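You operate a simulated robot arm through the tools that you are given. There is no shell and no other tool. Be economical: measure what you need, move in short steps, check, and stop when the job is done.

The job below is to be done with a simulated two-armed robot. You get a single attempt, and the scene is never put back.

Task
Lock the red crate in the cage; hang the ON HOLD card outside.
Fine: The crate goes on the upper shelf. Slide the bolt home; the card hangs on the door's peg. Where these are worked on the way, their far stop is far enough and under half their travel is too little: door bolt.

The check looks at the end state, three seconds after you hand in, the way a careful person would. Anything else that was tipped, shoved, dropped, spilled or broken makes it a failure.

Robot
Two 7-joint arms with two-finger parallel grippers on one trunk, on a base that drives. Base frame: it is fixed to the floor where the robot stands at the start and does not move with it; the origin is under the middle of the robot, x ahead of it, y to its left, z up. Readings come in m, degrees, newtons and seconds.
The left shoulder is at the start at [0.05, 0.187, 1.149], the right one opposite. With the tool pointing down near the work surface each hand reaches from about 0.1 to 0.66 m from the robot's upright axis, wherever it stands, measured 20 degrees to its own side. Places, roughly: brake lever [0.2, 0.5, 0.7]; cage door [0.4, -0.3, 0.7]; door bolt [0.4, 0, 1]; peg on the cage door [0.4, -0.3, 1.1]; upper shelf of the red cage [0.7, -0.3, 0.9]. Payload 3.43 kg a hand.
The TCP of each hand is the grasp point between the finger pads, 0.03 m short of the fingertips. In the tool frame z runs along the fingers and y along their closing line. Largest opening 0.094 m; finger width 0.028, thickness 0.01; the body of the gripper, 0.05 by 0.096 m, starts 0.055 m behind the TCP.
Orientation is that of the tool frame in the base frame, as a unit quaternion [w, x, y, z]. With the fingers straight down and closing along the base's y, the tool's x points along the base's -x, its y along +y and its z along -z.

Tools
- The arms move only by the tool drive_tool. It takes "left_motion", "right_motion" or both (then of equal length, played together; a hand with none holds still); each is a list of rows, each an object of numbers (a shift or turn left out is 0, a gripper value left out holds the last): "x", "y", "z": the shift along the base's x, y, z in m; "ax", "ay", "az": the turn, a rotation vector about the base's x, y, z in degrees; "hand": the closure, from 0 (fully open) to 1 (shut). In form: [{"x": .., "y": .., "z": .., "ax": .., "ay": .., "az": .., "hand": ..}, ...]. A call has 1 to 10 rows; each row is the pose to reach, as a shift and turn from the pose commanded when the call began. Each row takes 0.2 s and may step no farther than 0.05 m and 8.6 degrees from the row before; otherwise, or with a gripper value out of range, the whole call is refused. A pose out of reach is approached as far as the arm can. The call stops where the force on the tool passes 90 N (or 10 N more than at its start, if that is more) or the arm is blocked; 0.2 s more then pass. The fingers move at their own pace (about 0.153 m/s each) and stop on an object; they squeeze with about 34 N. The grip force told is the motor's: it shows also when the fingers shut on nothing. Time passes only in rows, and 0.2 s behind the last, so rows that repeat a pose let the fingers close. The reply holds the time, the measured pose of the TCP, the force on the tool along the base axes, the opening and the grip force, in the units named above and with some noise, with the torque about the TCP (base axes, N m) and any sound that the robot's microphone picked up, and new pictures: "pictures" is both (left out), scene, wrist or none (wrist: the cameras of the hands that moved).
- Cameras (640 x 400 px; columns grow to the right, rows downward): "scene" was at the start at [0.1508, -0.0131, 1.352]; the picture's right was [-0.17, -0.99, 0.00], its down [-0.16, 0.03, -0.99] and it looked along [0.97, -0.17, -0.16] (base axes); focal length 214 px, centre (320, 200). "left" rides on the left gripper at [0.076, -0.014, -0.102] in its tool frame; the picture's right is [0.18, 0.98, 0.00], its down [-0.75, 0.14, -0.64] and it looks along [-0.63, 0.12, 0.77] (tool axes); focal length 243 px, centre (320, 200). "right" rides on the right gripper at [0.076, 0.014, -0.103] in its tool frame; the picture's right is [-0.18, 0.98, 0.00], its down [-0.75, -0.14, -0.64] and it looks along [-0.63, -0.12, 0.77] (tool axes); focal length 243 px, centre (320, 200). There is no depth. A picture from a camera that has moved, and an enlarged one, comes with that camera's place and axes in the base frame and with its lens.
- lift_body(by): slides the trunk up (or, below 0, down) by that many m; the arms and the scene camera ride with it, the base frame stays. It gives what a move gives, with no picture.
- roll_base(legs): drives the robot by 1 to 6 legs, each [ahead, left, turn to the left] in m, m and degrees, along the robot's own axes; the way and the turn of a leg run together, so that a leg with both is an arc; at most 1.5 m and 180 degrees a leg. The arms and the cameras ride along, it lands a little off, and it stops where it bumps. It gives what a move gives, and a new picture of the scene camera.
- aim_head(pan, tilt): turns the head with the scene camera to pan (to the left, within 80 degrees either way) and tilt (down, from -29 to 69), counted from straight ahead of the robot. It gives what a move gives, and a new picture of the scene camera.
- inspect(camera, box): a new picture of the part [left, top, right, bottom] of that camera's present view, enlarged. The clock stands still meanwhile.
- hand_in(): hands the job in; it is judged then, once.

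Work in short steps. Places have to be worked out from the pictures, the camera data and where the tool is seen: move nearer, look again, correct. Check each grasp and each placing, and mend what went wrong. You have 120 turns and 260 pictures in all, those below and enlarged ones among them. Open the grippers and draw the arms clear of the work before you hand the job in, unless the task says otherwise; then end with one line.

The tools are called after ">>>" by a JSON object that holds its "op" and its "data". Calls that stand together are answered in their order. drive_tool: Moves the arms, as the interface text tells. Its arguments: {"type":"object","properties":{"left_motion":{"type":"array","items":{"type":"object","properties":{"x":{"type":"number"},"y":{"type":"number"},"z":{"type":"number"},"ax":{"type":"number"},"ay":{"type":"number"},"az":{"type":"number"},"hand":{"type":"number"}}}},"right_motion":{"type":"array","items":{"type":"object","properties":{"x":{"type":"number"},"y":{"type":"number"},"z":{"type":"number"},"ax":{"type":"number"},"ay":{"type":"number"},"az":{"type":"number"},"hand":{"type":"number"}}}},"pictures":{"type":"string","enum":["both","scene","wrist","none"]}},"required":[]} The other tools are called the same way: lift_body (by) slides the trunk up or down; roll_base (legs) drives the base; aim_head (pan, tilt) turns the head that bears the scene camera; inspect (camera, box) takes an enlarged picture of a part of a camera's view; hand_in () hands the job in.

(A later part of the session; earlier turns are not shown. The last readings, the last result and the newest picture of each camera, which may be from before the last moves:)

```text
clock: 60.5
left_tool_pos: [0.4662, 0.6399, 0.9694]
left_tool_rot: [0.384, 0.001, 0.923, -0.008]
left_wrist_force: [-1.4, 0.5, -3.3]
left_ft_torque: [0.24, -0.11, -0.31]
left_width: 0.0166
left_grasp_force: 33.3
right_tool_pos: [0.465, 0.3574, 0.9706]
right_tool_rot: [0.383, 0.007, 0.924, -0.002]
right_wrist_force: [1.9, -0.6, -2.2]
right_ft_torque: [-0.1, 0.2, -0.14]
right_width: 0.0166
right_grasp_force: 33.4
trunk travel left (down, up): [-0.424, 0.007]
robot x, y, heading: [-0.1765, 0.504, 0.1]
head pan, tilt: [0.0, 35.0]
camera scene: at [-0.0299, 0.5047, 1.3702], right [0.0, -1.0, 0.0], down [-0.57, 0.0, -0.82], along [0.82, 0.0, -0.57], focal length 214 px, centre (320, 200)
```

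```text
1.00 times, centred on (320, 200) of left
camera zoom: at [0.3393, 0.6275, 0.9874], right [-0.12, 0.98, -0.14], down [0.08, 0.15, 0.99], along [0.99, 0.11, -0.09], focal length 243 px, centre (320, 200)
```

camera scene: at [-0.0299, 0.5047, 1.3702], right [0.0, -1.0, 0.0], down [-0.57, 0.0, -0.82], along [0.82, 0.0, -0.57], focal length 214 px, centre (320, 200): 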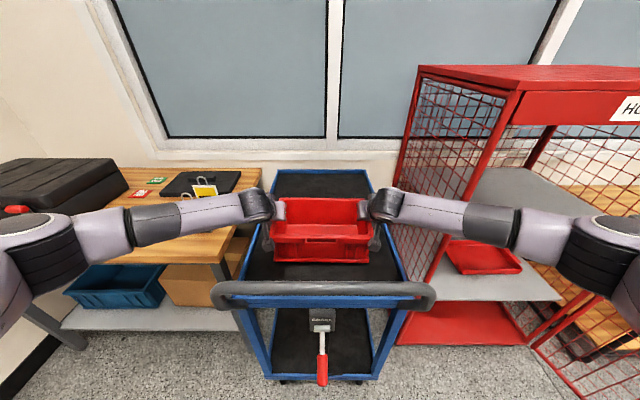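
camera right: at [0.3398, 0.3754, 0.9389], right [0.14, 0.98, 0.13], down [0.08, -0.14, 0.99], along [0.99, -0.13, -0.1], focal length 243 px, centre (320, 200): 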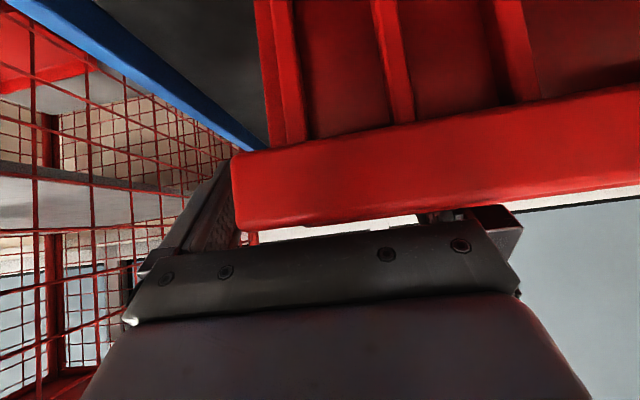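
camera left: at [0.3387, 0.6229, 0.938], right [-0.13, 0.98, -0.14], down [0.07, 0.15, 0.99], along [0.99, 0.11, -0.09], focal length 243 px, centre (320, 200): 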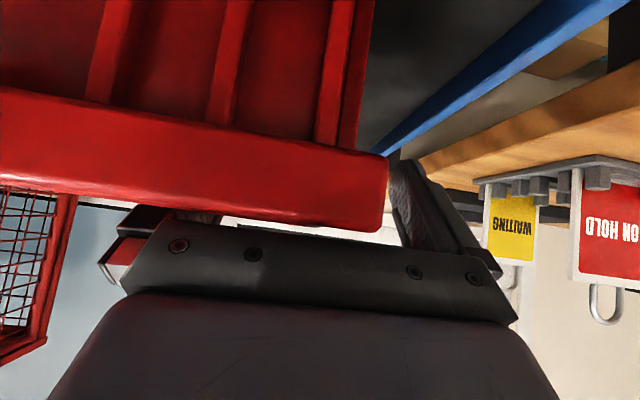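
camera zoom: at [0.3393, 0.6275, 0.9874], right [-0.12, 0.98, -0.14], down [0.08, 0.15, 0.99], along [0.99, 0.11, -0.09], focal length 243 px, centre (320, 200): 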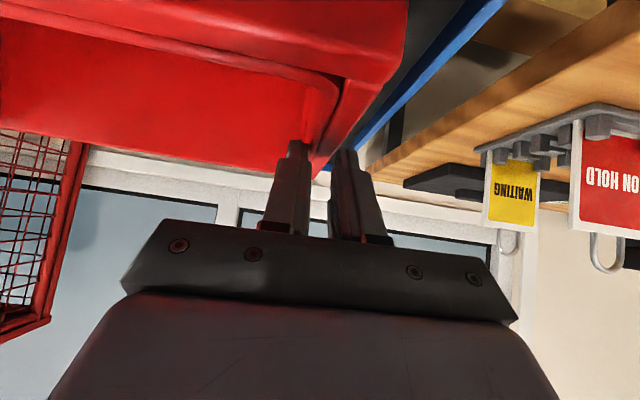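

The pads slipped up to the rim's top edge; the crate seems still on the trolley. I go back down, open, re-centre and regrip, then lift in tiny steps watching the load.

>>> {"op": "drive_tool", "data": {"left_motion": [{"hand": 0.4}, {"hand": 0.4, "z": -0.025}, {"hand": 0.4, "z": -0.05}, {"hand": 0.4, "z": -0.053}, {"hand": 1, "z": -0.053}, {"hand": 1, "z": -0.053}, {"hand": 1, "z": -0.053}], "right_motion": [{"hand": 0.4}, {"hand": 0.4, "z": -0.025}, {"hand": 0.4, "z": -0.05}, {"hand": 0.4, "z": -0.053}, {"hand": 1, "z": -0.053}, {"hand": 1, "z": -0.053}, {"hand": 1, "z": -0.053}], "pictures": "wrist"}}

>>> {"op": "drive_tool", "data": {"left_motion": [{"z": 0.003}, {"z": 0.006}, {"z": 0.009}, {"z": 0.012}], "right_motion": [{"z": 0.003}, {"z": 0.006}, {"z": 0.009}, {"z": 0.012}], "pictures": "wrist"}}

```text
clock: 62.0
left_tool_pos: [0.4646, 0.6393, 0.9197]
left_tool_rot: [0.386, -0.001, 0.922, -0.006]
left_wrist_force: [1.6, -0.8, 8.2]
left_ft_torque: [0.41, -0.1, -0.49]
left_width: 0.0211
left_grasp_force: 34.4
right_tool_pos: [0.4664, 0.3562, 0.9191]
right_tool_rot: [0.384, 0.006, 0.923, -0.002]
right_wrist_force: [2.9, 1.8, -0.3]
right_ft_torque: [-0.06, -0.43, 0.03]
right_width: 0.0213
right_grasp_force: 33.9
trunk travel left (down, up): [-0.424, 0.007]
robot x, y, heading: [-0.1783, 0.4982, 0.3]
head pan, tilt: [0.0, 35.0]
camera right: at [0.3394, 0.371, 0.9373], right [0.14, 0.98, 0.13], down [0.08, -0.14, 0.99], along [0.99, -0.13, -0.09], focal length 243 px, centre (320, 200)
camera left: at [0.3386, 0.6266, 0.9369], right [-0.12, 0.98, -0.14], down [0.07, 0.15, 0.99], along [0.99, 0.11, -0.09], focal length 243 px, centre (320, 200)
```

right: 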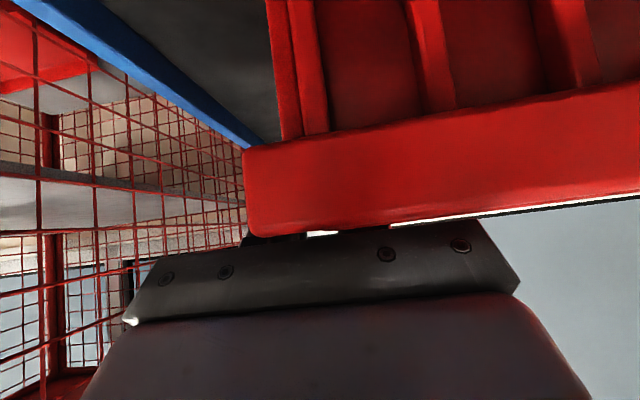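
left: 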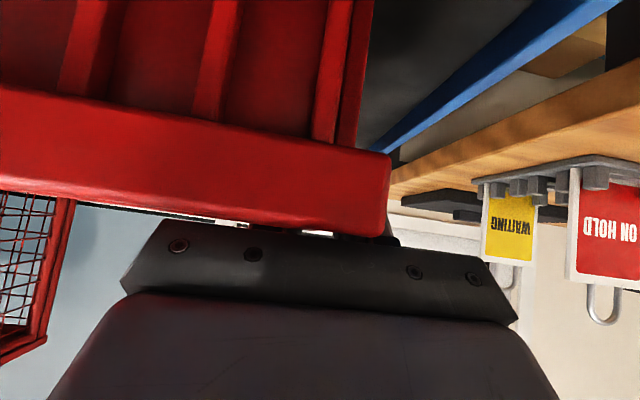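

```text
clock: 63.0
left_tool_pos: [0.4652, 0.6389, 0.928]
left_tool_rot: [0.384, -0.001, 0.923, -0.006]
left_wrist_force: [-2.3, -3.5, -1.7]
left_ft_torque: [0.02, -0.62, -0.6]
left_width: 0.0213
left_grasp_force: 33.9
right_tool_pos: [0.4657, 0.3564, 0.9308]
right_tool_rot: [0.383, 0.006, 0.924, -0.001]
right_wrist_force: [2.0, 2.7, -4.4]
right_ft_torque: [-0.49, 0.77, -0.14]
right_width: 0.0215
right_grasp_force: 34.1
trunk travel left (down, up): [-0.424, 0.007]
robot x, y, heading: [-0.1799, 0.5002, 0.2]
head pan, tilt: [0.0, 35.0]
camera right: at [0.3391, 0.3705, 0.9491], right [0.14, 0.98, 0.13], down [0.08, -0.14, 0.99], along [0.99, -0.13, -0.1], focal length 243 px, centre (320, 200)
camera left: at [0.338, 0.6259, 0.9468], right [-0.12, 0.98, -0.14], down [0.08, 0.15, 0.99], along [0.99, 0.11, -0.09], focal length 243 px, centre (320, 200)
```

right: 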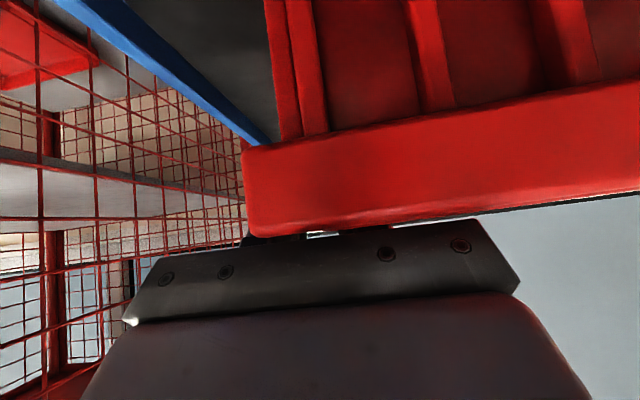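
left: 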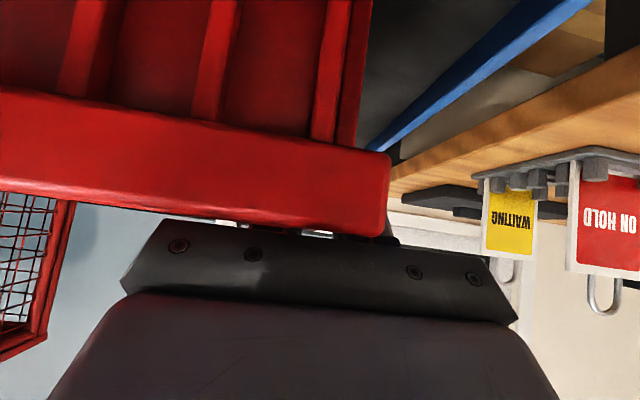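

Now the crate follows the hands (~0.7 kg load). I raise another 2 cm slowly and look for tilt.

>>> {"op": "drive_tool", "data": {"left_motion": [{"z": 0.005}, {"z": 0.01}, {"z": 0.015}, {"z": 0.02}, {"z": 0.025}], "right_motion": [{"z": 0.005}, {"z": 0.01}, {"z": 0.015}, {"z": 0.02}, {"z": 0.025}], "pictures": "none"}}

>>> {"op": "inspect", "data": {"camera": "scene", "box": [220, 140, 420, 280]}}

```text
clock: 64.2
left_tool_pos: [0.4665, 0.6391, 0.9536]
left_tool_rot: [0.384, 0.0, 0.923, -0.007]
left_wrist_force: [-3.7, -3.8, -1.8]
left_ft_torque: [0.04, 0.28, -0.8]
left_width: 0.0214
left_grasp_force: 34.1
right_tool_pos: [0.4669, 0.3566, 0.9562]
right_tool_rot: [0.384, 0.007, 0.923, -0.003]
right_wrist_force: [3.7, 4.5, -4.8]
right_ft_torque: [-0.48, -0.13, -0.22]
right_width: 0.0212
right_grasp_force: 34.3
trunk travel left (down, up): [-0.424, 0.007]
robot x, y, heading: [-0.179, 0.5047, 0.4]
head pan, tilt: [0.0, 35.0]
```

```text
2.86 times, centred on (320, 210) of scene
camera zoom: at [-0.0299, 0.5047, 1.3703], right [0.0, -1.0, 0.0], down [-0.57, 0.0, -0.82], along [0.82, 0.0, -0.57], focal length 613 px, centre (320, 171)
```

zoom: 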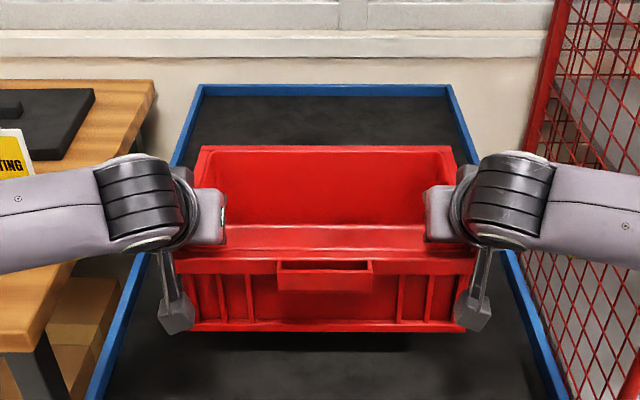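

The crate is lifted level. I keep raising gently to clear the trolley handle.

>>> {"op": "drive_tool", "data": {"left_motion": [{"z": 0.008}, {"z": 0.02}, {"z": 0.035}, {"z": 0.05}, {"z": 0.065}, {"z": 0.08}, {"z": 0.095}, {"z": 0.11}, {"z": 0.122}, {"z": 0.13}], "right_motion": [{"z": 0.008}, {"z": 0.02}, {"z": 0.035}, {"z": 0.05}, {"z": 0.065}, {"z": 0.08}, {"z": 0.095}, {"z": 0.11}, {"z": 0.122}, {"z": 0.13}], "pictures": "none"}}

>>> {"op": "drive_tool", "data": {"left_motion": [{"z": 0.008}, {"z": 0.02}, {"z": 0.035}, {"z": 0.047}, {"z": 0.055}], "right_motion": [{"z": 0.008}, {"z": 0.02}, {"z": 0.035}, {"z": 0.047}, {"z": 0.055}], "pictures": "scene"}}

```text
clock: 66.5
left_tool_pos: [0.4643, 0.6391, 1.0849]
left_tool_rot: [0.385, 0.0, 0.923, -0.007]
left_wrist_force: [-5.4, -3.5, -1.7]
left_ft_torque: [0.14, 0.27, -0.86]
left_width: 0.0212
left_grasp_force: 34.4
right_tool_pos: [0.4646, 0.3554, 1.0845]
right_tool_rot: [0.383, 0.007, 0.924, -0.002]
right_wrist_force: [6.6, 4.0, -3.5]
right_ft_torque: [-0.53, -0.18, -0.65]
right_width: 0.0214
right_grasp_force: 34.5
trunk travel left (down, up): [-0.424, 0.007]
robot x, y, heading: [-0.1786, 0.5023, 0.1]
head pan, tilt: [0.0, 35.0]
```

```text
clock: 67.7
left_tool_pos: [0.4644, 0.6397, 1.1388]
left_tool_rot: [0.384, -0.001, 0.923, -0.006]
left_wrist_force: [-4.8, -6.1, -3.1]
left_ft_torque: [0.32, -0.11, -0.72]
left_width: 0.0212
left_grasp_force: 34.1
right_tool_pos: [0.4658, 0.3568, 1.1398]
right_tool_rot: [0.383, 0.005, 0.924, -0.001]
right_wrist_force: [4.6, 6.0, -3.6]
right_ft_torque: [-0.4, 0.21, -0.5]
right_width: 0.0215
right_grasp_force: 33.7
trunk travel left (down, up): [-0.424, 0.007]
robot x, y, heading: [-0.1787, 0.4987, 0.0]
head pan, tilt: [0.0, 35.0]
camera scene: at [-0.0299, 0.5047, 1.3703], right [0.0, -1.0, 0.0], down [-0.57, 0.0, -0.82], along [0.82, 0.0, -0.57], focal length 214 px, centre (320, 200)
```

scene: 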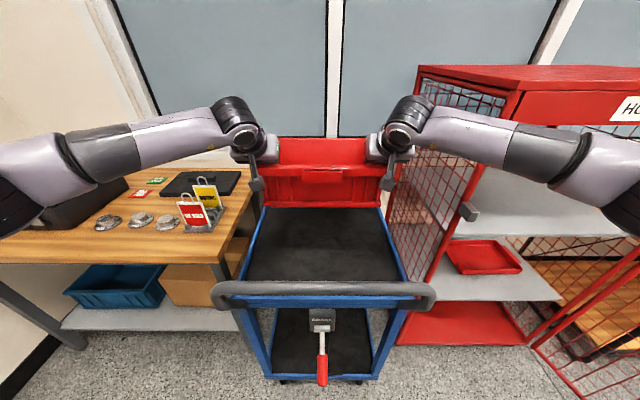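

The crate is up level with clear height. I back straight away from the trolley.

>>> {"op": "roll_base", "data": {"legs": [[-0.2, 0, 0], [-0.2, 0, 0]]}}

```text
clock: 70.4
left_tool_pos: [0.0669, 0.6373, 1.1403]
left_tool_rot: [0.386, 0.001, 0.923, -0.007]
left_wrist_force: [-2.9, -11.4, -2.9]
left_ft_torque: [0.32, 0.01, -0.57]
left_width: 0.0213
left_grasp_force: 34.3
right_tool_pos: [0.067, 0.3536, 1.1409]
right_tool_rot: [0.383, 0.007, 0.924, -0.002]
right_wrist_force: [3.3, 9.6, -2.3]
right_ft_torque: [-0.38, 0.16, -0.2]
right_width: 0.0213
right_grasp_force: 34.1
trunk travel left (down, up): [-0.424, 0.007]
robot x, y, heading: [-0.5762, 0.4988, 0.2]
head pan, tilt: [0.0, 35.0]
camera scene: at [-0.4288, 0.5034, 1.3704], right [0.0, -1.0, 0.0], down [-0.57, 0.0, -0.82], along [0.82, 0.0, -0.57], focal length 214 px, centre (320, 200)
```

scene: 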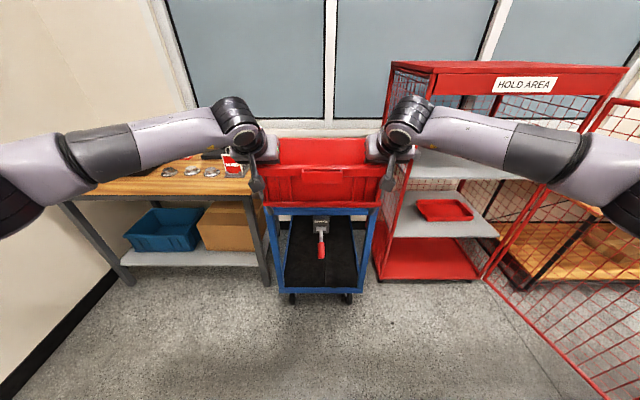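

Trolley unmoved. I back a bit more, then go sideways to the cage front (y≈−0.18).

>>> {"op": "roll_base", "data": {"legs": [[-0.1, 0, 0], [0, -0.35, 0], [0, -0.33, 0]]}}

```text
clock: 75.1
left_tool_pos: [-0.0317, -0.0051, 1.1377]
left_tool_rot: [0.383, 0.003, 0.924, -0.008]
left_wrist_force: [-0.8, 0.0, -2.3]
left_ft_torque: [0.08, 0.0, -0.36]
left_width: 0.0214
left_grasp_force: 34.4
right_tool_pos: [-0.0318, -0.2889, 1.1377]
right_tool_rot: [0.381, 0.007, 0.924, -0.003]
right_wrist_force: [1.2, 1.1, -3.0]
right_ft_torque: [-0.04, 0.11, -0.01]
right_width: 0.0215
right_grasp_force: 34.0
trunk travel left (down, up): [-0.424, 0.007]
robot x, y, heading: [-0.6769, -0.1412, -0.4]
head pan, tilt: [0.0, 35.0]
stopped in leg 3: the robot was blocked; the commanded pose is now the measured one
camera scene: at [-0.5272, -0.1371, 1.3702], right [0.0, -1.0, 0.0], down [-0.57, 0.0, -0.82], along [0.82, 0.0, -0.57], focal length 214 px, centre (320, 200)
```

scene: 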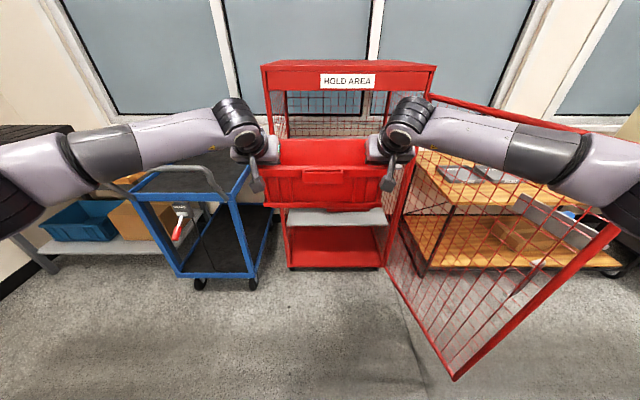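

Blocked at y=−0.14 by something on the right. I look there before going on.

>>> {"op": "aim_head", "data": {"pan": -70, "tilt": 30}}

```text
clock: 76.5
left_tool_pos: [-0.0328, -0.0076, 1.1377]
left_tool_rot: [0.384, 0.003, 0.923, -0.008]
left_wrist_force: [-1.6, 0.1, -2.2]
left_ft_torque: [0.23, 0.05, -0.38]
left_width: 0.0215
left_grasp_force: 33.8
right_tool_pos: [-0.0332, -0.2906, 1.1405]
right_tool_rot: [0.383, 0.008, 0.924, -0.004]
right_wrist_force: [0.6, -0.2, -2.9]
right_ft_torque: [-0.19, 0.08, 0.14]
right_width: 0.0213
right_grasp_force: 33.5
trunk travel left (down, up): [-0.424, 0.007]
robot x, y, heading: [-0.6725, -0.1445, -0.3]
head pan, tilt: [-70.0, 30.0]
camera scene: at [-0.5846, -0.2237, 1.3781], right [-0.94, -0.34, 0.0], down [-0.17, 0.47, -0.87], along [0.3, -0.81, -0.5], focal length 214 px, centre (320, 200)
```

scene: 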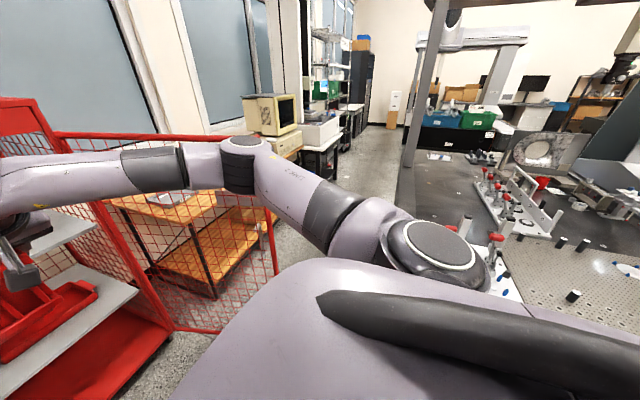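

My right elbow (≈(−0.25, −0.6, 1.21)) met the open door's top edge at its stop. I'll give it room: roll left 0.12, then stretch the arms further ahead so the elbows come in.

>>> {"op": "roll_base", "data": {"legs": [[0, 0.12, 0]]}}

>>> {"op": "drive_tool", "data": {"left_motion": [{"x": 0.008}, {"x": 0.022}, {"x": 0.04}, {"x": 0.06}, {"x": 0.08}, {"x": 0.1}, {"x": 0.12}, {"x": 0.138}, {"x": 0.15}, {"x": 0.155}], "right_motion": [{"x": 0.008}, {"x": 0.022}, {"x": 0.04}, {"x": 0.06}, {"x": 0.08}, {"x": 0.1}, {"x": 0.12}, {"x": 0.138}, {"x": 0.15}, {"x": 0.155}], "pictures": "scene"}}

```text
clock: 77.7
left_tool_pos: [-0.0317, 0.1114, 1.1376]
left_tool_rot: [0.384, 0.002, 0.923, -0.007]
left_wrist_force: [-1.8, -0.1, -3.4]
left_ft_torque: [0.16, -0.01, -0.51]
left_width: 0.0214
left_grasp_force: 33.7
right_tool_pos: [-0.0325, -0.1721, 1.1386]
right_tool_rot: [0.382, 0.008, 0.924, -0.003]
right_wrist_force: [0.9, -0.4, -2.2]
right_ft_torque: [-0.18, 0.11, 0.03]
right_width: 0.0212
right_grasp_force: 33.7
trunk travel left (down, up): [-0.424, 0.007]
robot x, y, heading: [-0.6742, -0.0204, -0.4]
head pan, tilt: [-70.0, 30.0]
camera scene: at [-0.5845, -0.1052, 1.3782], right [-0.94, -0.34, 0.0], down [-0.17, 0.47, -0.87], along [0.29, -0.81, -0.5], focal length 214 px, centre (320, 200)
```

scene: 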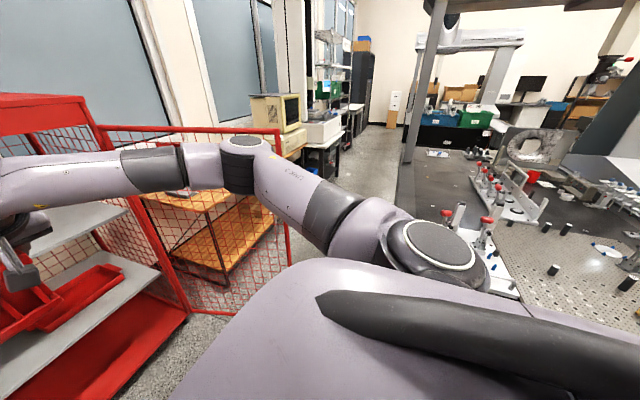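

```text
clock: 79.9
left_tool_pos: [0.0824, 0.1104, 1.1345]
left_tool_rot: [0.384, 0.004, 0.923, -0.008]
left_wrist_force: [-1.9, -3.9, -4.4]
left_ft_torque: [0.5, -0.44, 0.13]
left_width: 0.0212
left_grasp_force: 33.7
left hand out of reach, approached as far as the arm can: row 7, 8, 9, 10
right_tool_pos: [0.0831, -0.1729, 1.1358]
right_tool_rot: [0.382, 0.006, 0.924, -0.001]
right_wrist_force: [1.0, 3.7, -2.3]
right_ft_torque: [-0.22, 0.57, -0.34]
right_width: 0.0217
right_grasp_force: 34.1
right hand out of reach, approached as far as the arm can: row 7, 8, 9, 10
trunk travel left (down, up): [-0.424, 0.007]
robot x, y, heading: [-0.6771, -0.022, -0.4]
head pan, tilt: [-70.0, 30.0]
camera scene: at [-0.5844, -0.1062, 1.3781], right [-0.94, -0.34, 0.0], down [-0.17, 0.47, -0.87], along [0.29, -0.81, -0.5], focal length 214 px, centre (320, 200)
```

scene: 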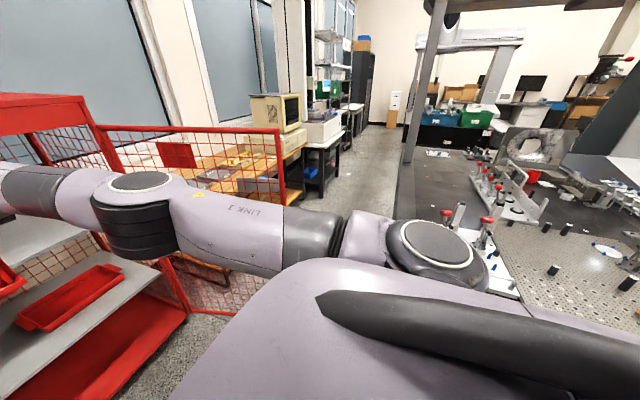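

Fully stretched at 0.76 m ahead, with elbows nearly in line – good for passing the door. I lower with the trunk 0.10, aim ahead, and shift right 0.15.

>>> {"op": "lift_body", "data": {"by": -0.1}}

>>> {"op": "aim_head", "data": {"pan": 0, "tilt": 30}}

>>> {"op": "roll_base", "data": {"legs": [[0, -0.155, 0.3]]}}

```text
clock: 81.3
left_tool_pos: [0.083, 0.1091, 1.0354]
left_tool_rot: [0.383, 0.003, 0.924, -0.008]
left_wrist_force: [0.6, -9.4, -4.4]
left_ft_torque: [0.58, 0.24, 0.46]
left_width: 0.0214
left_grasp_force: 34.0
right_tool_pos: [0.0816, -0.173, 1.0366]
right_tool_rot: [0.383, 0.007, 0.924, -0.003]
right_wrist_force: [-1.2, 9.4, -1.5]
right_ft_torque: [-0.24, -0.09, 0.02]
right_width: 0.0212
right_grasp_force: 33.7
trunk travel left (down, up): [-0.324, 0.107]
robot x, y, heading: [-0.6741, -0.0252, -0.3]
head pan, tilt: [-70.0, 30.0]
```

```text
clock: 82.7
left_tool_pos: [0.0828, 0.1092, 1.0344]
left_tool_rot: [0.384, 0.003, 0.923, -0.007]
left_wrist_force: [1.7, -12.3, -4.6]
left_ft_torque: [0.66, 0.33, 0.48]
left_width: 0.0217
left_grasp_force: 34.1
right_tool_pos: [0.0831, -0.173, 1.0352]
right_tool_rot: [0.382, 0.008, 0.924, -0.003]
right_wrist_force: [-1.9, 13.3, -1.5]
right_ft_torque: [-0.29, -0.23, -0.1]
right_width: 0.0213
right_grasp_force: 33.7
trunk travel left (down, up): [-0.324, 0.107]
robot x, y, heading: [-0.6762, -0.0238, -0.2]
head pan, tilt: [0.0, 30.0]
camera scene: at [-0.5248, -0.0214, 1.278], right [0.0, -1.0, 0.0], down [-0.5, 0.0, -0.87], along [0.87, 0.0, -0.5], focal length 214 px, centre (320, 200)
```

scene: 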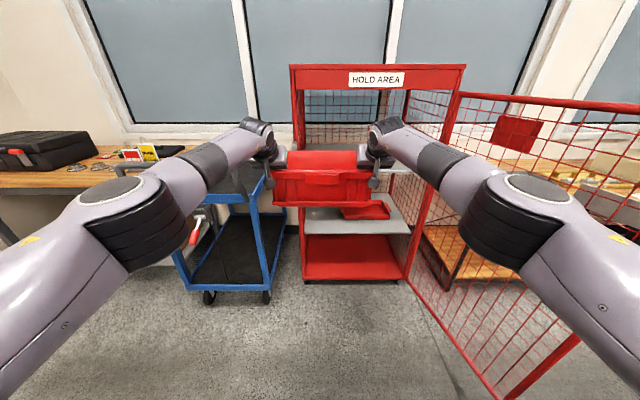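

```text
clock: 84.0
left_tool_pos: [0.0828, -0.0082, 1.0333]
left_tool_rot: [0.382, 0.003, 0.924, -0.008]
left_wrist_force: [0.1, -0.5, -3.2]
left_ft_torque: [0.19, -0.04, 0.17]
left_width: 0.0212
left_grasp_force: 34.1
right_tool_pos: [0.0842, -0.291, 1.0349]
right_tool_rot: [0.38, 0.005, 0.925, -0.004]
right_wrist_force: [-1.3, 1.4, -2.0]
right_ft_torque: [-0.23, 0.19, -0.11]
right_width: 0.0214
right_grasp_force: 33.9
trunk travel left (down, up): [-0.324, 0.107]
robot x, y, heading: [-0.6775, -0.1406, 0.1]
head pan, tilt: [0.0, 30.0]
stopped in leg 1: the robot was blocked; the commanded pose is now the measured one
camera scene: at [-0.5243, -0.1376, 1.278], right [0.0, -1.0, 0.0], down [-0.5, 0.0, -0.87], along [0.87, 0.0, -0.5], focal length 214 px, centre (320, 200)
```

scene: 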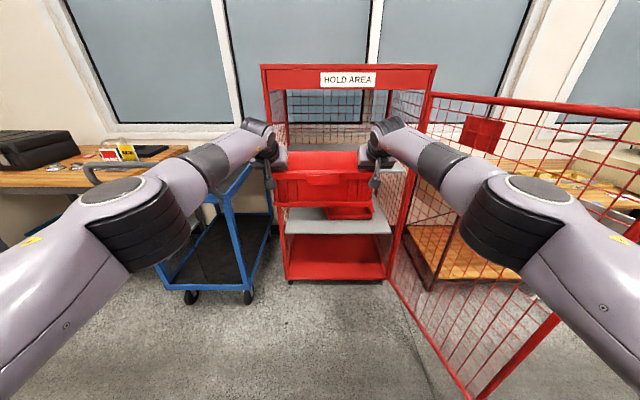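

The base itself is stopped by the bench at right here (same y as before). I go ahead 0.15 (crate still in front of the cage), then right 0.05.

>>> {"op": "roll_base", "data": {"legs": [[0.14, 0.02, 0], [0.0, -0.075, 0]]}}

```text
clock: 85.8
left_tool_pos: [0.2233, -0.0139, 1.0319]
left_tool_rot: [0.381, 0.004, 0.925, -0.009]
left_wrist_force: [0.5, 0.4, -3.0]
left_ft_torque: [0.13, 0.05, 0.09]
left_width: 0.0212
left_grasp_force: 33.8
right_tool_pos: [0.2241, -0.2963, 1.035]
right_tool_rot: [0.381, 0.007, 0.925, -0.006]
right_wrist_force: [-0.2, 0.1, -2.5]
right_ft_torque: [-0.1, 0.09, 0.04]
right_width: 0.0214
right_grasp_force: 34.5
trunk travel left (down, up): [-0.324, 0.107]
robot x, y, heading: [-0.5325, -0.1436, -0.5]
head pan, tilt: [0.0, 30.0]
stopped in leg 2: the robot was blocked; the commanded pose is now the measured one
camera scene: at [-0.3825, -0.1393, 1.278], right [-0.01, -1.0, 0.0], down [-0.5, 0.0, -0.87], along [0.87, 0.0, -0.5], focal length 214 px, centre (320, 200)
```

scene: 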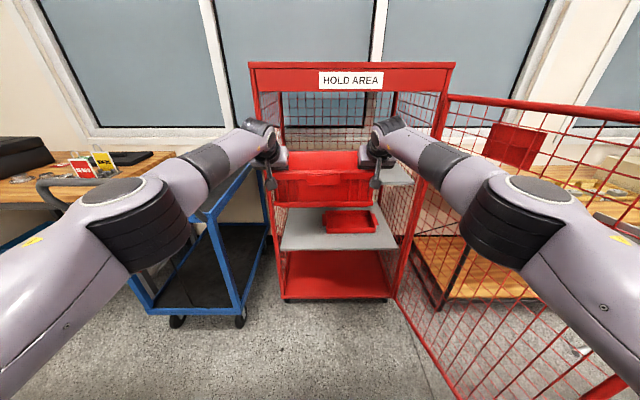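

Right side still blocked by the bench, so instead I turn the base 3.5° right, which swings the crate ~5 cm toward the cage's middle.

>>> {"op": "roll_base", "data": {"legs": [[0, 0.03, 0], [0, 0, -3.5]]}}

>>> {"op": "inspect", "data": {"camera": "scene", "box": [220, 50, 480, 310]}}

```text
clock: 87.1
left_tool_pos: [0.2311, -0.0305, 1.0331]
left_tool_rot: [0.382, 0.031, 0.923, -0.021]
left_wrist_force: [0.9, -0.4, -3.5]
left_ft_torque: [0.27, 0.05, 0.19]
left_width: 0.0213
left_grasp_force: 34.2
right_tool_pos: [0.2133, -0.3133, 1.0355]
right_tool_rot: [0.381, 0.035, 0.924, -0.016]
right_wrist_force: [-0.9, 0.8, -2.8]
right_ft_torque: [-0.18, 0.07, 0.25]
right_width: 0.0213
right_grasp_force: 33.8
trunk travel left (down, up): [-0.324, 0.107]
robot x, y, heading: [-0.5316, -0.1106, -3.7]
head pan, tilt: [0.0, 30.0]
camera scene: at [-0.3828, -0.1196, 1.278], right [-0.07, -1.0, 0.0], down [-0.5, 0.03, -0.87], along [0.86, -0.06, -0.5], focal length 214 px, centre (320, 200)
```

scene: 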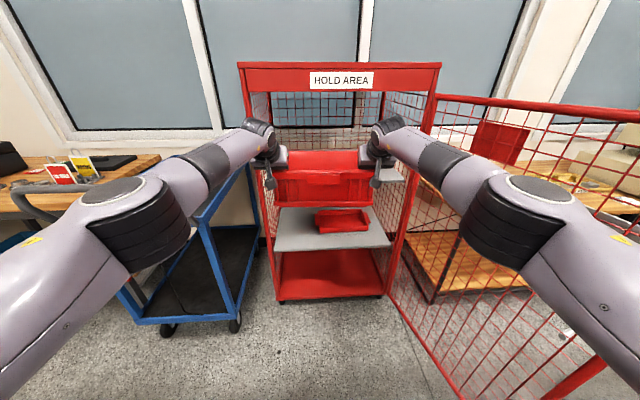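

```text
1.54 times, centred on (350, 180) of scene
camera zoom: at [-0.3828, -0.1196, 1.278], right [-0.07, -1.0, 0.0], down [-0.5, 0.03, -0.87], along [0.86, -0.06, -0.5], focal length 330 px, centre (274, 231)
```

zoom: 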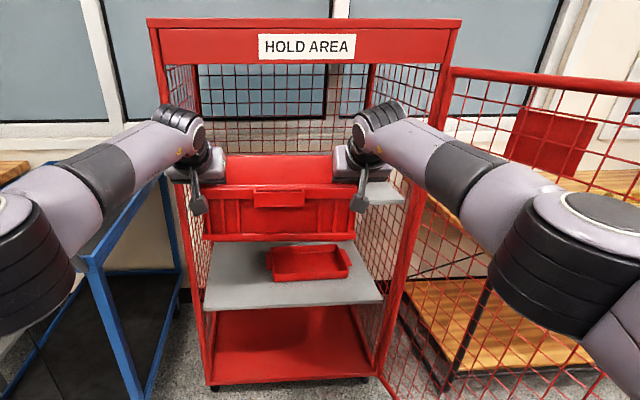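

Crate centred at y≈−0.17. I lower 0.03 more for lintel room, then advance part way with a slight right drift and look.

>>> {"op": "lift_body", "data": {"by": -0.03}}

>>> {"op": "roll_base", "data": {"legs": [[0.1, -0.015, 0]]}}

>>> {"op": "inspect", "data": {"camera": "scene", "box": [220, 50, 480, 310]}}

```text
clock: 87.9
left_tool_pos: [0.2302, -0.03, 1.0028]
left_tool_rot: [0.382, 0.033, 0.923, -0.022]
left_wrist_force: [0.8, -0.7, -2.5]
left_ft_torque: [0.28, 0.01, 0.14]
left_width: 0.0212
left_grasp_force: 33.8
right_tool_pos: [0.2134, -0.3123, 1.0056]
right_tool_rot: [0.381, 0.035, 0.924, -0.017]
right_wrist_force: [-1.8, -0.3, -3.6]
right_ft_torque: [-0.21, 0.08, 0.19]
right_width: 0.0211
right_grasp_force: 34.3
trunk travel left (down, up): [-0.294, 0.137]
robot x, y, heading: [-0.5321, -0.1127, -3.8]
head pan, tilt: [0.0, 30.0]
```

```text
clock: 89.0
left_tool_pos: [0.3299, -0.0504, 1.003]
left_tool_rot: [0.381, 0.031, 0.924, -0.02]
left_wrist_force: [3.4, 0.4, -3.5]
left_ft_torque: [0.26, 0.08, 0.19]
left_width: 0.0213
left_grasp_force: 33.3
right_tool_pos: [0.3142, -0.334, 1.005]
right_tool_rot: [0.381, 0.034, 0.924, -0.016]
right_wrist_force: [-1.5, -0.3, -2.6]
right_ft_torque: [-0.18, 0.05, 0.27]
right_width: 0.0213
right_grasp_force: 34.1
trunk travel left (down, up): [-0.294, 0.137]
robot x, y, heading: [-0.4354, -0.1344, -3.7]
head pan, tilt: [0.0, 30.0]
camera scene: at [-0.2833, -0.1405, 1.2479], right [-0.06, -1.0, 0.0], down [-0.5, 0.03, -0.87], along [0.86, -0.06, -0.5], focal length 214 px, centre (320, 200)
```

scene: 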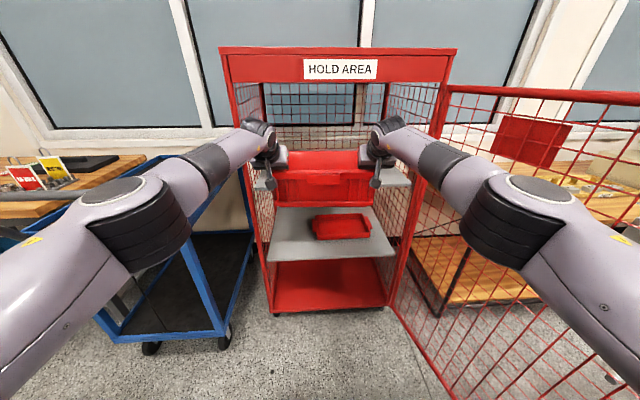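

```text
1.54 times, centred on (350, 180) of scene
camera zoom: at [-0.2833, -0.1405, 1.2479], right [-0.06, -1.0, 0.0], down [-0.5, 0.03, -0.87], along [0.86, -0.06, -0.5], focal length 330 px, centre (274, 231)
```

zoom: 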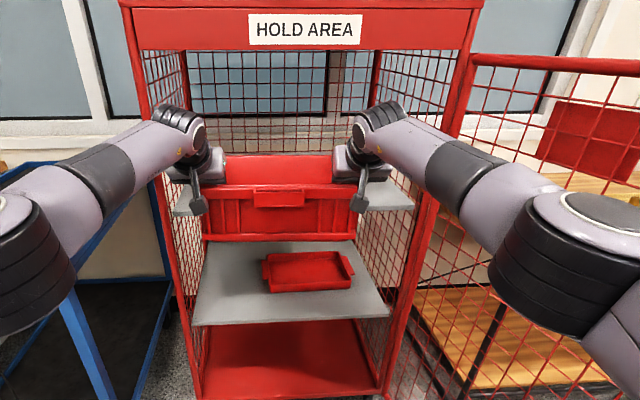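

Path looks aligned; crate will pass above the shelf. Advance further into the cage.

>>> {"op": "roll_base", "data": {"legs": [[0.11, -0.012, 0]]}}

>>> {"op": "inspect", "data": {"camera": "scene", "box": [180, 50, 500, 250]}}

```text
clock: 90.2
left_tool_pos: [0.4383, -0.0699, 1.0025]
left_tool_rot: [0.381, 0.032, 0.924, -0.021]
left_wrist_force: [1.6, -0.8, -4.1]
left_ft_torque: [0.28, 0.04, 0.14]
left_width: 0.0214
left_grasp_force: 34.6
right_tool_pos: [0.4205, -0.3508, 1.0053]
right_tool_rot: [0.381, 0.034, 0.924, -0.016]
right_wrist_force: [-0.2, 0.0, -3.1]
right_ft_torque: [-0.17, 0.08, 0.2]
right_width: 0.0214
right_grasp_force: 34.1
trunk travel left (down, up): [-0.294, 0.137]
robot x, y, heading: [-0.3268, -0.1478, -3.8]
head pan, tilt: [0.0, 30.0]
camera scene: at [-0.176, -0.1595, 1.2479], right [-0.06, -1.0, 0.0], down [-0.5, 0.03, -0.87], along [0.86, -0.06, -0.5], focal length 214 px, centre (320, 200)
```

scene: 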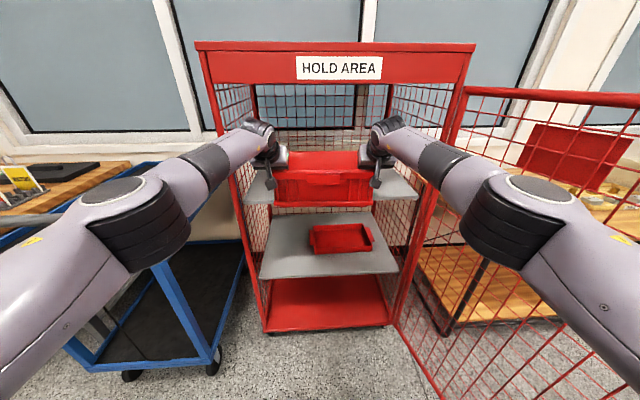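

```text
2.00 times, centred on (340, 150) of scene
camera zoom: at [-0.176, -0.1595, 1.2479], right [-0.06, -1.0, 0.0], down [-0.5, 0.03, -0.87], along [0.86, -0.06, -0.5], focal length 429 px, centre (280, 300)
```

zoom: 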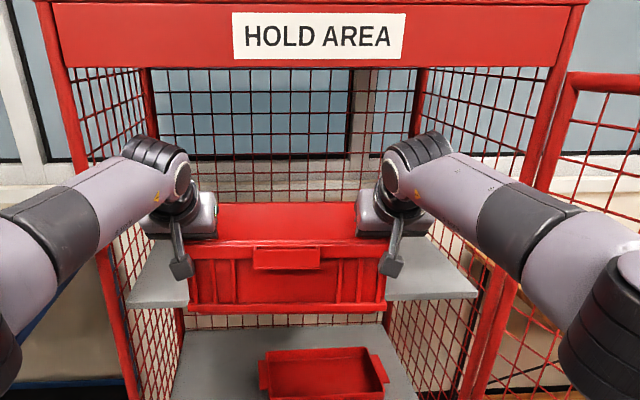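

Crate bottom is just above the shelf edge and partly over it. Advance the last 0.12.

>>> {"op": "roll_base", "data": {"legs": [[0.12, -0.005, 0]]}}

>>> {"op": "inspect", "data": {"camera": "scene", "box": [180, 50, 500, 250]}}

```text
clock: 91.5
left_tool_pos: [0.5581, -0.0844, 1.0026]
left_tool_rot: [0.381, 0.032, 0.924, -0.021]
left_wrist_force: [0.9, -1.2, -2.9]
left_ft_torque: [0.24, 0.06, 0.09]
left_width: 0.0214
left_grasp_force: 33.4
right_tool_pos: [0.5413, -0.3671, 1.0052]
right_tool_rot: [0.38, 0.036, 0.924, -0.017]
right_wrist_force: [-0.3, -0.3, -3.4]
right_ft_torque: [-0.23, 0.07, 0.14]
right_width: 0.0212
right_grasp_force: 34.0
trunk travel left (down, up): [-0.294, 0.137]
robot x, y, heading: [-0.2091, -0.1646, -4.0]
head pan, tilt: [0.0, 30.0]
camera scene: at [-0.0556, -0.1729, 1.2479], right [-0.07, -1.0, 0.0], down [-0.5, 0.03, -0.87], along [0.86, -0.06, -0.5], focal length 214 px, centre (320, 200)
```

scene: 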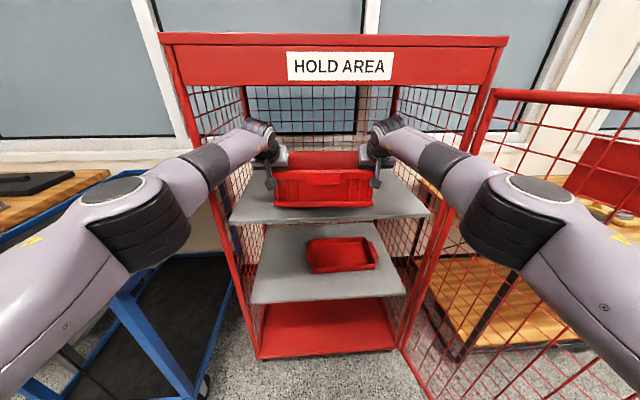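

```text
2.00 times, centred on (340, 150) of scene
camera zoom: at [-0.0556, -0.1729, 1.2479], right [-0.07, -1.0, 0.0], down [-0.5, 0.03, -0.87], along [0.86, -0.06, -0.5], focal length 429 px, centre (280, 300)
```

zoom: 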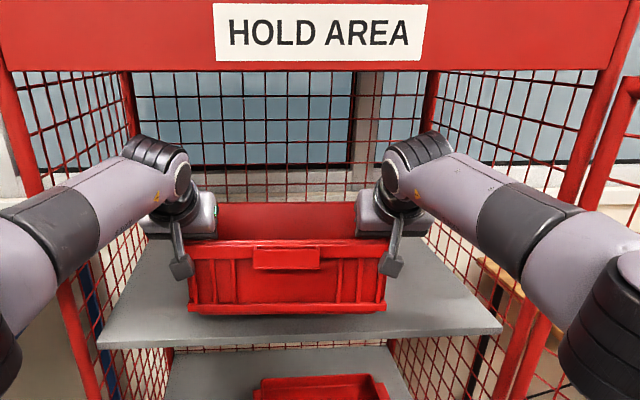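

Crate fully over the shelf (near rim x≈0.48 vs shelf edge 0.445). I lower with the trunk in small steps until it lands.

>>> {"op": "lift_body", "data": {"by": -0.02}}

>>> {"op": "lift_body", "data": {"by": -0.01}}

>>> {"op": "inspect", "data": {"camera": "scene", "box": [180, 50, 500, 250]}}

```text
clock: 92.1
left_tool_pos: [0.5572, -0.0852, 0.9829]
left_tool_rot: [0.382, 0.032, 0.924, -0.02]
left_wrist_force: [0.0, 0.0, -2.0]
left_ft_torque: [0.2, 0.03, 0.07]
left_width: 0.0211
left_grasp_force: 33.5
right_tool_pos: [0.5392, -0.3672, 0.9858]
right_tool_rot: [0.381, 0.036, 0.924, -0.017]
right_wrist_force: [-1.7, -0.8, -4.3]
right_ft_torque: [-0.18, 0.09, 0.05]
right_width: 0.0211
right_grasp_force: 33.6
trunk travel left (down, up): [-0.274, 0.157]
robot x, y, heading: [-0.2073, -0.1681, -4.0]
head pan, tilt: [0.0, 30.0]
```

```text
clock: 92.7
left_tool_pos: [0.5573, -0.0852, 0.9736]
left_tool_rot: [0.382, 0.033, 0.923, -0.022]
left_wrist_force: [0.6, -0.5, -1.9]
left_ft_torque: [0.26, 0.03, 0.07]
left_width: 0.0214
left_grasp_force: 34.2
right_tool_pos: [0.5391, -0.3676, 0.9757]
right_tool_rot: [0.381, 0.036, 0.924, -0.017]
right_wrist_force: [-1.6, 0.7, -3.5]
right_ft_torque: [-0.26, 0.1, 0.15]
right_width: 0.0214
right_grasp_force: 33.9
trunk travel left (down, up): [-0.264, 0.167]
robot x, y, heading: [-0.2111, -0.1668, -3.9]
head pan, tilt: [0.0, 30.0]
```

```text
2.00 times, centred on (340, 150) of scene
camera zoom: at [-0.0565, -0.1728, 1.218], right [-0.07, -1.0, 0.0], down [-0.5, 0.03, -0.87], along [0.86, -0.06, -0.5], focal length 429 px, centre (280, 300)
```

zoom: 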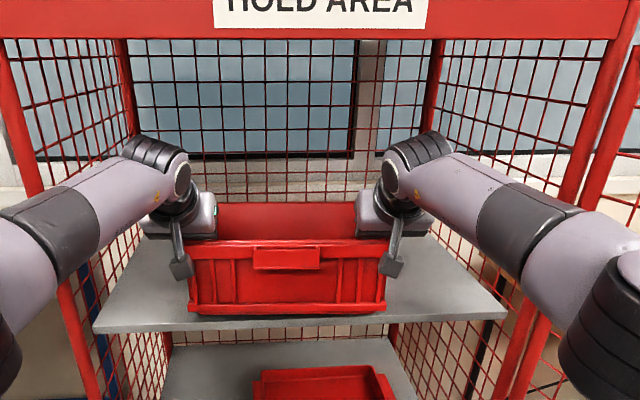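

Not yet landed. Continue down in 1 cm steps.

>>> {"op": "lift_body", "data": {"by": -0.01}}

>>> {"op": "lift_body", "data": {"by": -0.008}}

>>> {"op": "inspect", "data": {"camera": "scene", "box": [180, 50, 500, 250]}}

```text
clock: 93.3
left_tool_pos: [0.5558, -0.0863, 0.9635]
left_tool_rot: [0.382, 0.033, 0.923, -0.022]
left_wrist_force: [0.1, -1.0, -2.4]
left_ft_torque: [0.2, 0.1, 0.05]
left_width: 0.0214
left_grasp_force: 34.2
right_tool_pos: [0.5404, -0.368, 0.9659]
right_tool_rot: [0.381, 0.036, 0.924, -0.018]
right_wrist_force: [-0.4, -0.7, -3.4]
right_ft_torque: [-0.24, 0.06, 0.16]
right_width: 0.0212
right_grasp_force: 33.6
trunk travel left (down, up): [-0.254, 0.177]
robot x, y, heading: [-0.204, -0.1671, -4.1]
head pan, tilt: [0.0, 30.0]
```

```text
clock: 93.9
left_tool_pos: [0.5574, -0.0853, 0.9589]
left_tool_rot: [0.384, 0.033, 0.922, -0.021]
left_wrist_force: [2.7, -0.8, 7.0]
left_ft_torque: [0.61, -0.54, 0.38]
left_width: 0.0213
left_grasp_force: 33.8
right_tool_pos: [0.5386, -0.3673, 0.9605]
right_tool_rot: [0.382, 0.037, 0.923, -0.017]
right_wrist_force: [-2.4, 0.3, 0.9]
right_ft_torque: [0.04, -1.18, 0.11]
right_width: 0.0211
right_grasp_force: 34.0
trunk travel left (down, up): [-0.246, 0.185]
robot x, y, heading: [-0.2053, -0.164, -4.1]
head pan, tilt: [0.0, 30.0]
```

```text
2.00 times, centred on (340, 150) of scene
camera zoom: at [-0.058, -0.1731, 1.2005], right [-0.07, -1.0, 0.0], down [-0.5, 0.03, -0.87], along [0.86, -0.06, -0.5], focal length 429 px, centre (280, 300)
```

zoom: 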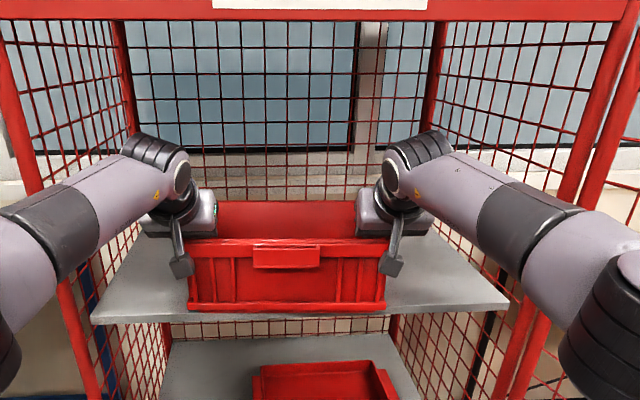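

It has landed (upward reaction). A final 3 mm, then open both hands.

>>> {"op": "lift_body", "data": {"by": -0.003}}

>>> {"op": "drive_tool", "data": {"left_motion": [{"hand": 0.6}, {"hand": 0.3}, {"hand": 0.3}], "right_motion": [{"hand": 0.6}, {"hand": 0.3}, {"hand": 0.3}], "pictures": "scene"}}

```text
clock: 94.4
left_tool_pos: [0.5571, -0.0859, 0.9598]
left_tool_rot: [0.387, 0.032, 0.921, -0.022]
left_wrist_force: [11.1, -3.1, 20.4]
left_ft_torque: [0.65, 0.51, 0.52]
left_width: 0.0213
left_grasp_force: 34.3
right_tool_pos: [0.5384, -0.3673, 0.9591]
right_tool_rot: [0.382, 0.036, 0.923, -0.017]
right_wrist_force: [0.9, -0.9, 9.7]
right_ft_torque: [0.37, 0.23, 0.19]
right_width: 0.0213
right_grasp_force: 33.7
trunk travel left (down, up): [-0.243, 0.188]
robot x, y, heading: [-0.2073, -0.1671, -3.8]
head pan, tilt: [0.0, 30.0]
```

```text
clock: 95.2
left_tool_pos: [0.5547, -0.086, 0.9592]
left_tool_rot: [0.386, 0.033, 0.922, -0.022]
left_wrist_force: [1.5, -0.6, 22.5]
left_ft_torque: [0.06, 1.28, 0.03]
left_width: 0.0659
left_grasp_force: 0.1
right_tool_pos: [0.5372, -0.3688, 0.9593]
right_tool_rot: [0.384, 0.037, 0.923, -0.017]
right_wrist_force: [-0.6, -1.7, 9.2]
right_ft_torque: [0.13, 0.51, 0.08]
right_width: 0.0658
right_grasp_force: 0.1
trunk travel left (down, up): [-0.243, 0.188]
robot x, y, heading: [-0.207, -0.1681, -3.9]
head pan, tilt: [0.0, 30.0]
camera scene: at [-0.0601, -0.1731, 1.1977], right [-0.07, -1.0, 0.0], down [-0.5, 0.03, -0.87], along [0.87, -0.06, -0.5], focal length 214 px, centre (320, 200)
```

scene: 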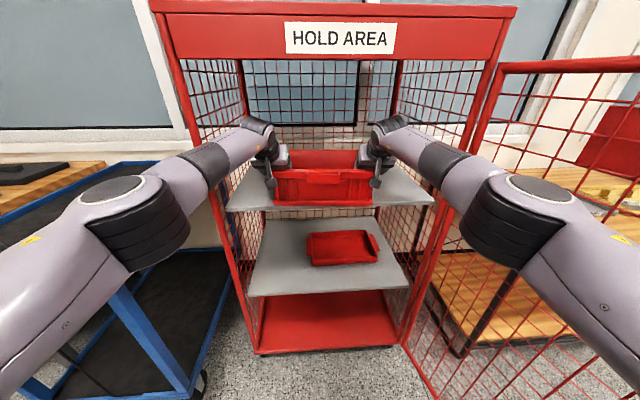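

Released; body rests lightly on the rim. I raise the trunk 0.06 to clear and look before backing out.

>>> {"op": "lift_body", "data": {"by": 0.06}}

>>> {"op": "inspect", "data": {"camera": "scene", "box": [180, 50, 500, 250]}}

```text
clock: 96.2
left_tool_pos: [0.5567, -0.0851, 1.0123]
left_tool_rot: [0.382, 0.033, 0.923, -0.021]
left_wrist_force: [1.4, 0.2, -1.0]
left_ft_torque: [-0.01, 0.0, 0.01]
left_width: 0.0657
left_grasp_force: 0.1
right_tool_pos: [0.5398, -0.3668, 1.0148]
right_tool_rot: [0.38, 0.036, 0.924, -0.017]
right_wrist_force: [0.3, 0.3, 0.2]
right_ft_torque: [0.0, 0.02, -0.01]
right_width: 0.066
right_grasp_force: 0.1
trunk travel left (down, up): [-0.303, 0.128]
robot x, y, heading: [-0.2073, -0.1671, -3.8]
head pan, tilt: [0.0, 30.0]
```

```text
2.00 times, centred on (340, 150) of scene
camera zoom: at [-0.0567, -0.1728, 1.2571], right [-0.07, -1.0, 0.0], down [-0.5, 0.03, -0.87], along [0.86, -0.06, -0.5], focal length 429 px, centre (280, 300)
```

zoom: 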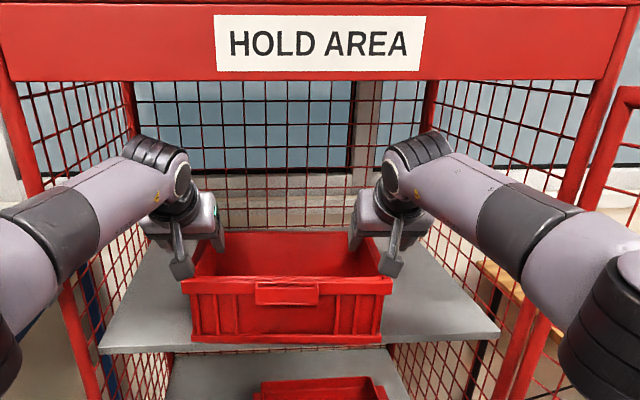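

Crate is standing on the shelf. I raise 2 cm more so the fingertips clear the near rim, and back straight out.

>>> {"op": "lift_body", "data": {"by": 0.022}}

>>> {"op": "roll_base", "data": {"legs": [[-0.12, 0.008, 0], [-0.2, 0.015, 0]]}}

>>> {"op": "inspect", "data": {"camera": "scene", "box": [200, 40, 480, 240]}}

```text
clock: 96.9
left_tool_pos: [0.5571, -0.0841, 1.0346]
left_tool_rot: [0.383, 0.033, 0.923, -0.021]
left_wrist_force: [-0.2, 1.2, 0.1]
left_ft_torque: [-0.05, -0.01, 0.02]
left_width: 0.0659
left_grasp_force: 0.0
right_tool_pos: [0.5408, -0.3673, 1.0376]
right_tool_rot: [0.38, 0.036, 0.924, -0.018]
right_wrist_force: [0.3, 0.5, -0.3]
right_ft_torque: [-0.01, 0.01, -0.02]
right_width: 0.0659
right_grasp_force: 0.2
trunk travel left (down, up): [-0.325, 0.106]
robot x, y, heading: [-0.2032, -0.1642, -3.7]
head pan, tilt: [0.0, 30.0]
```

```text
clock: 99.3
left_tool_pos: [0.2387, -0.0409, 1.0358]
left_tool_rot: [0.382, 0.034, 0.923, -0.022]
left_wrist_force: [1.1, 1.1, -0.1]
left_ft_torque: [-0.03, -0.02, 0.01]
left_width: 0.0659
left_grasp_force: 0.1
right_tool_pos: [0.2204, -0.3239, 1.0381]
right_tool_rot: [0.381, 0.037, 0.924, -0.018]
right_wrist_force: [0.2, 0.6, 0.5]
right_ft_torque: [-0.01, -0.05, 0.02]
right_width: 0.0658
right_grasp_force: 0.0
trunk travel left (down, up): [-0.325, 0.106]
robot x, y, heading: [-0.5263, -0.1208, -3.9]
head pan, tilt: [0.0, 30.0]
camera scene: at [-0.3756, -0.128, 1.2793], right [-0.07, -1.0, 0.0], down [-0.5, 0.03, -0.87], along [0.86, -0.06, -0.5], focal length 214 px, centre (320, 200)
```

scene: 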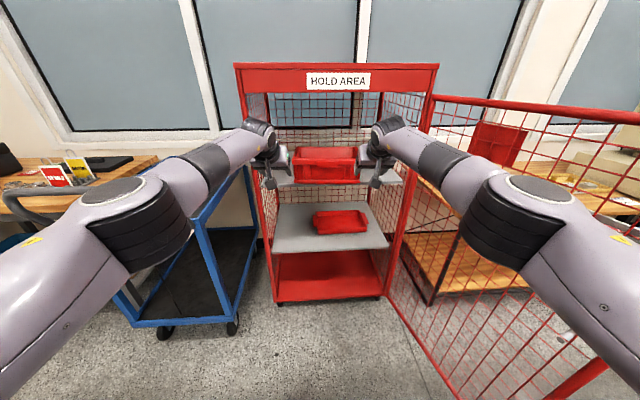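

```text
2.00 times, centred on (340, 140) of scene
camera zoom: at [-0.3756, -0.128, 1.2793], right [-0.07, -1.0, 0.0], down [-0.5, 0.03, -0.87], along [0.86, -0.06, -0.5], focal length 429 px, centre (280, 320)
```

zoom: 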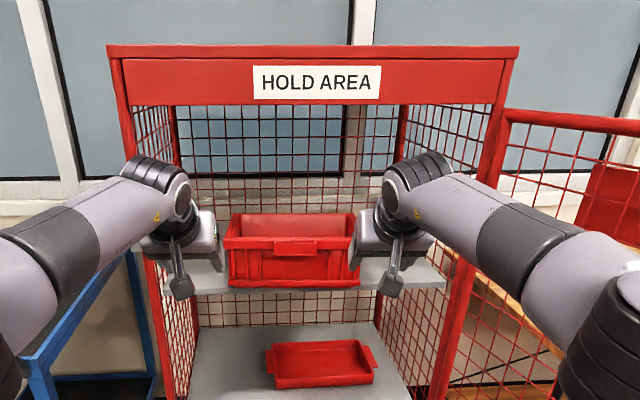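

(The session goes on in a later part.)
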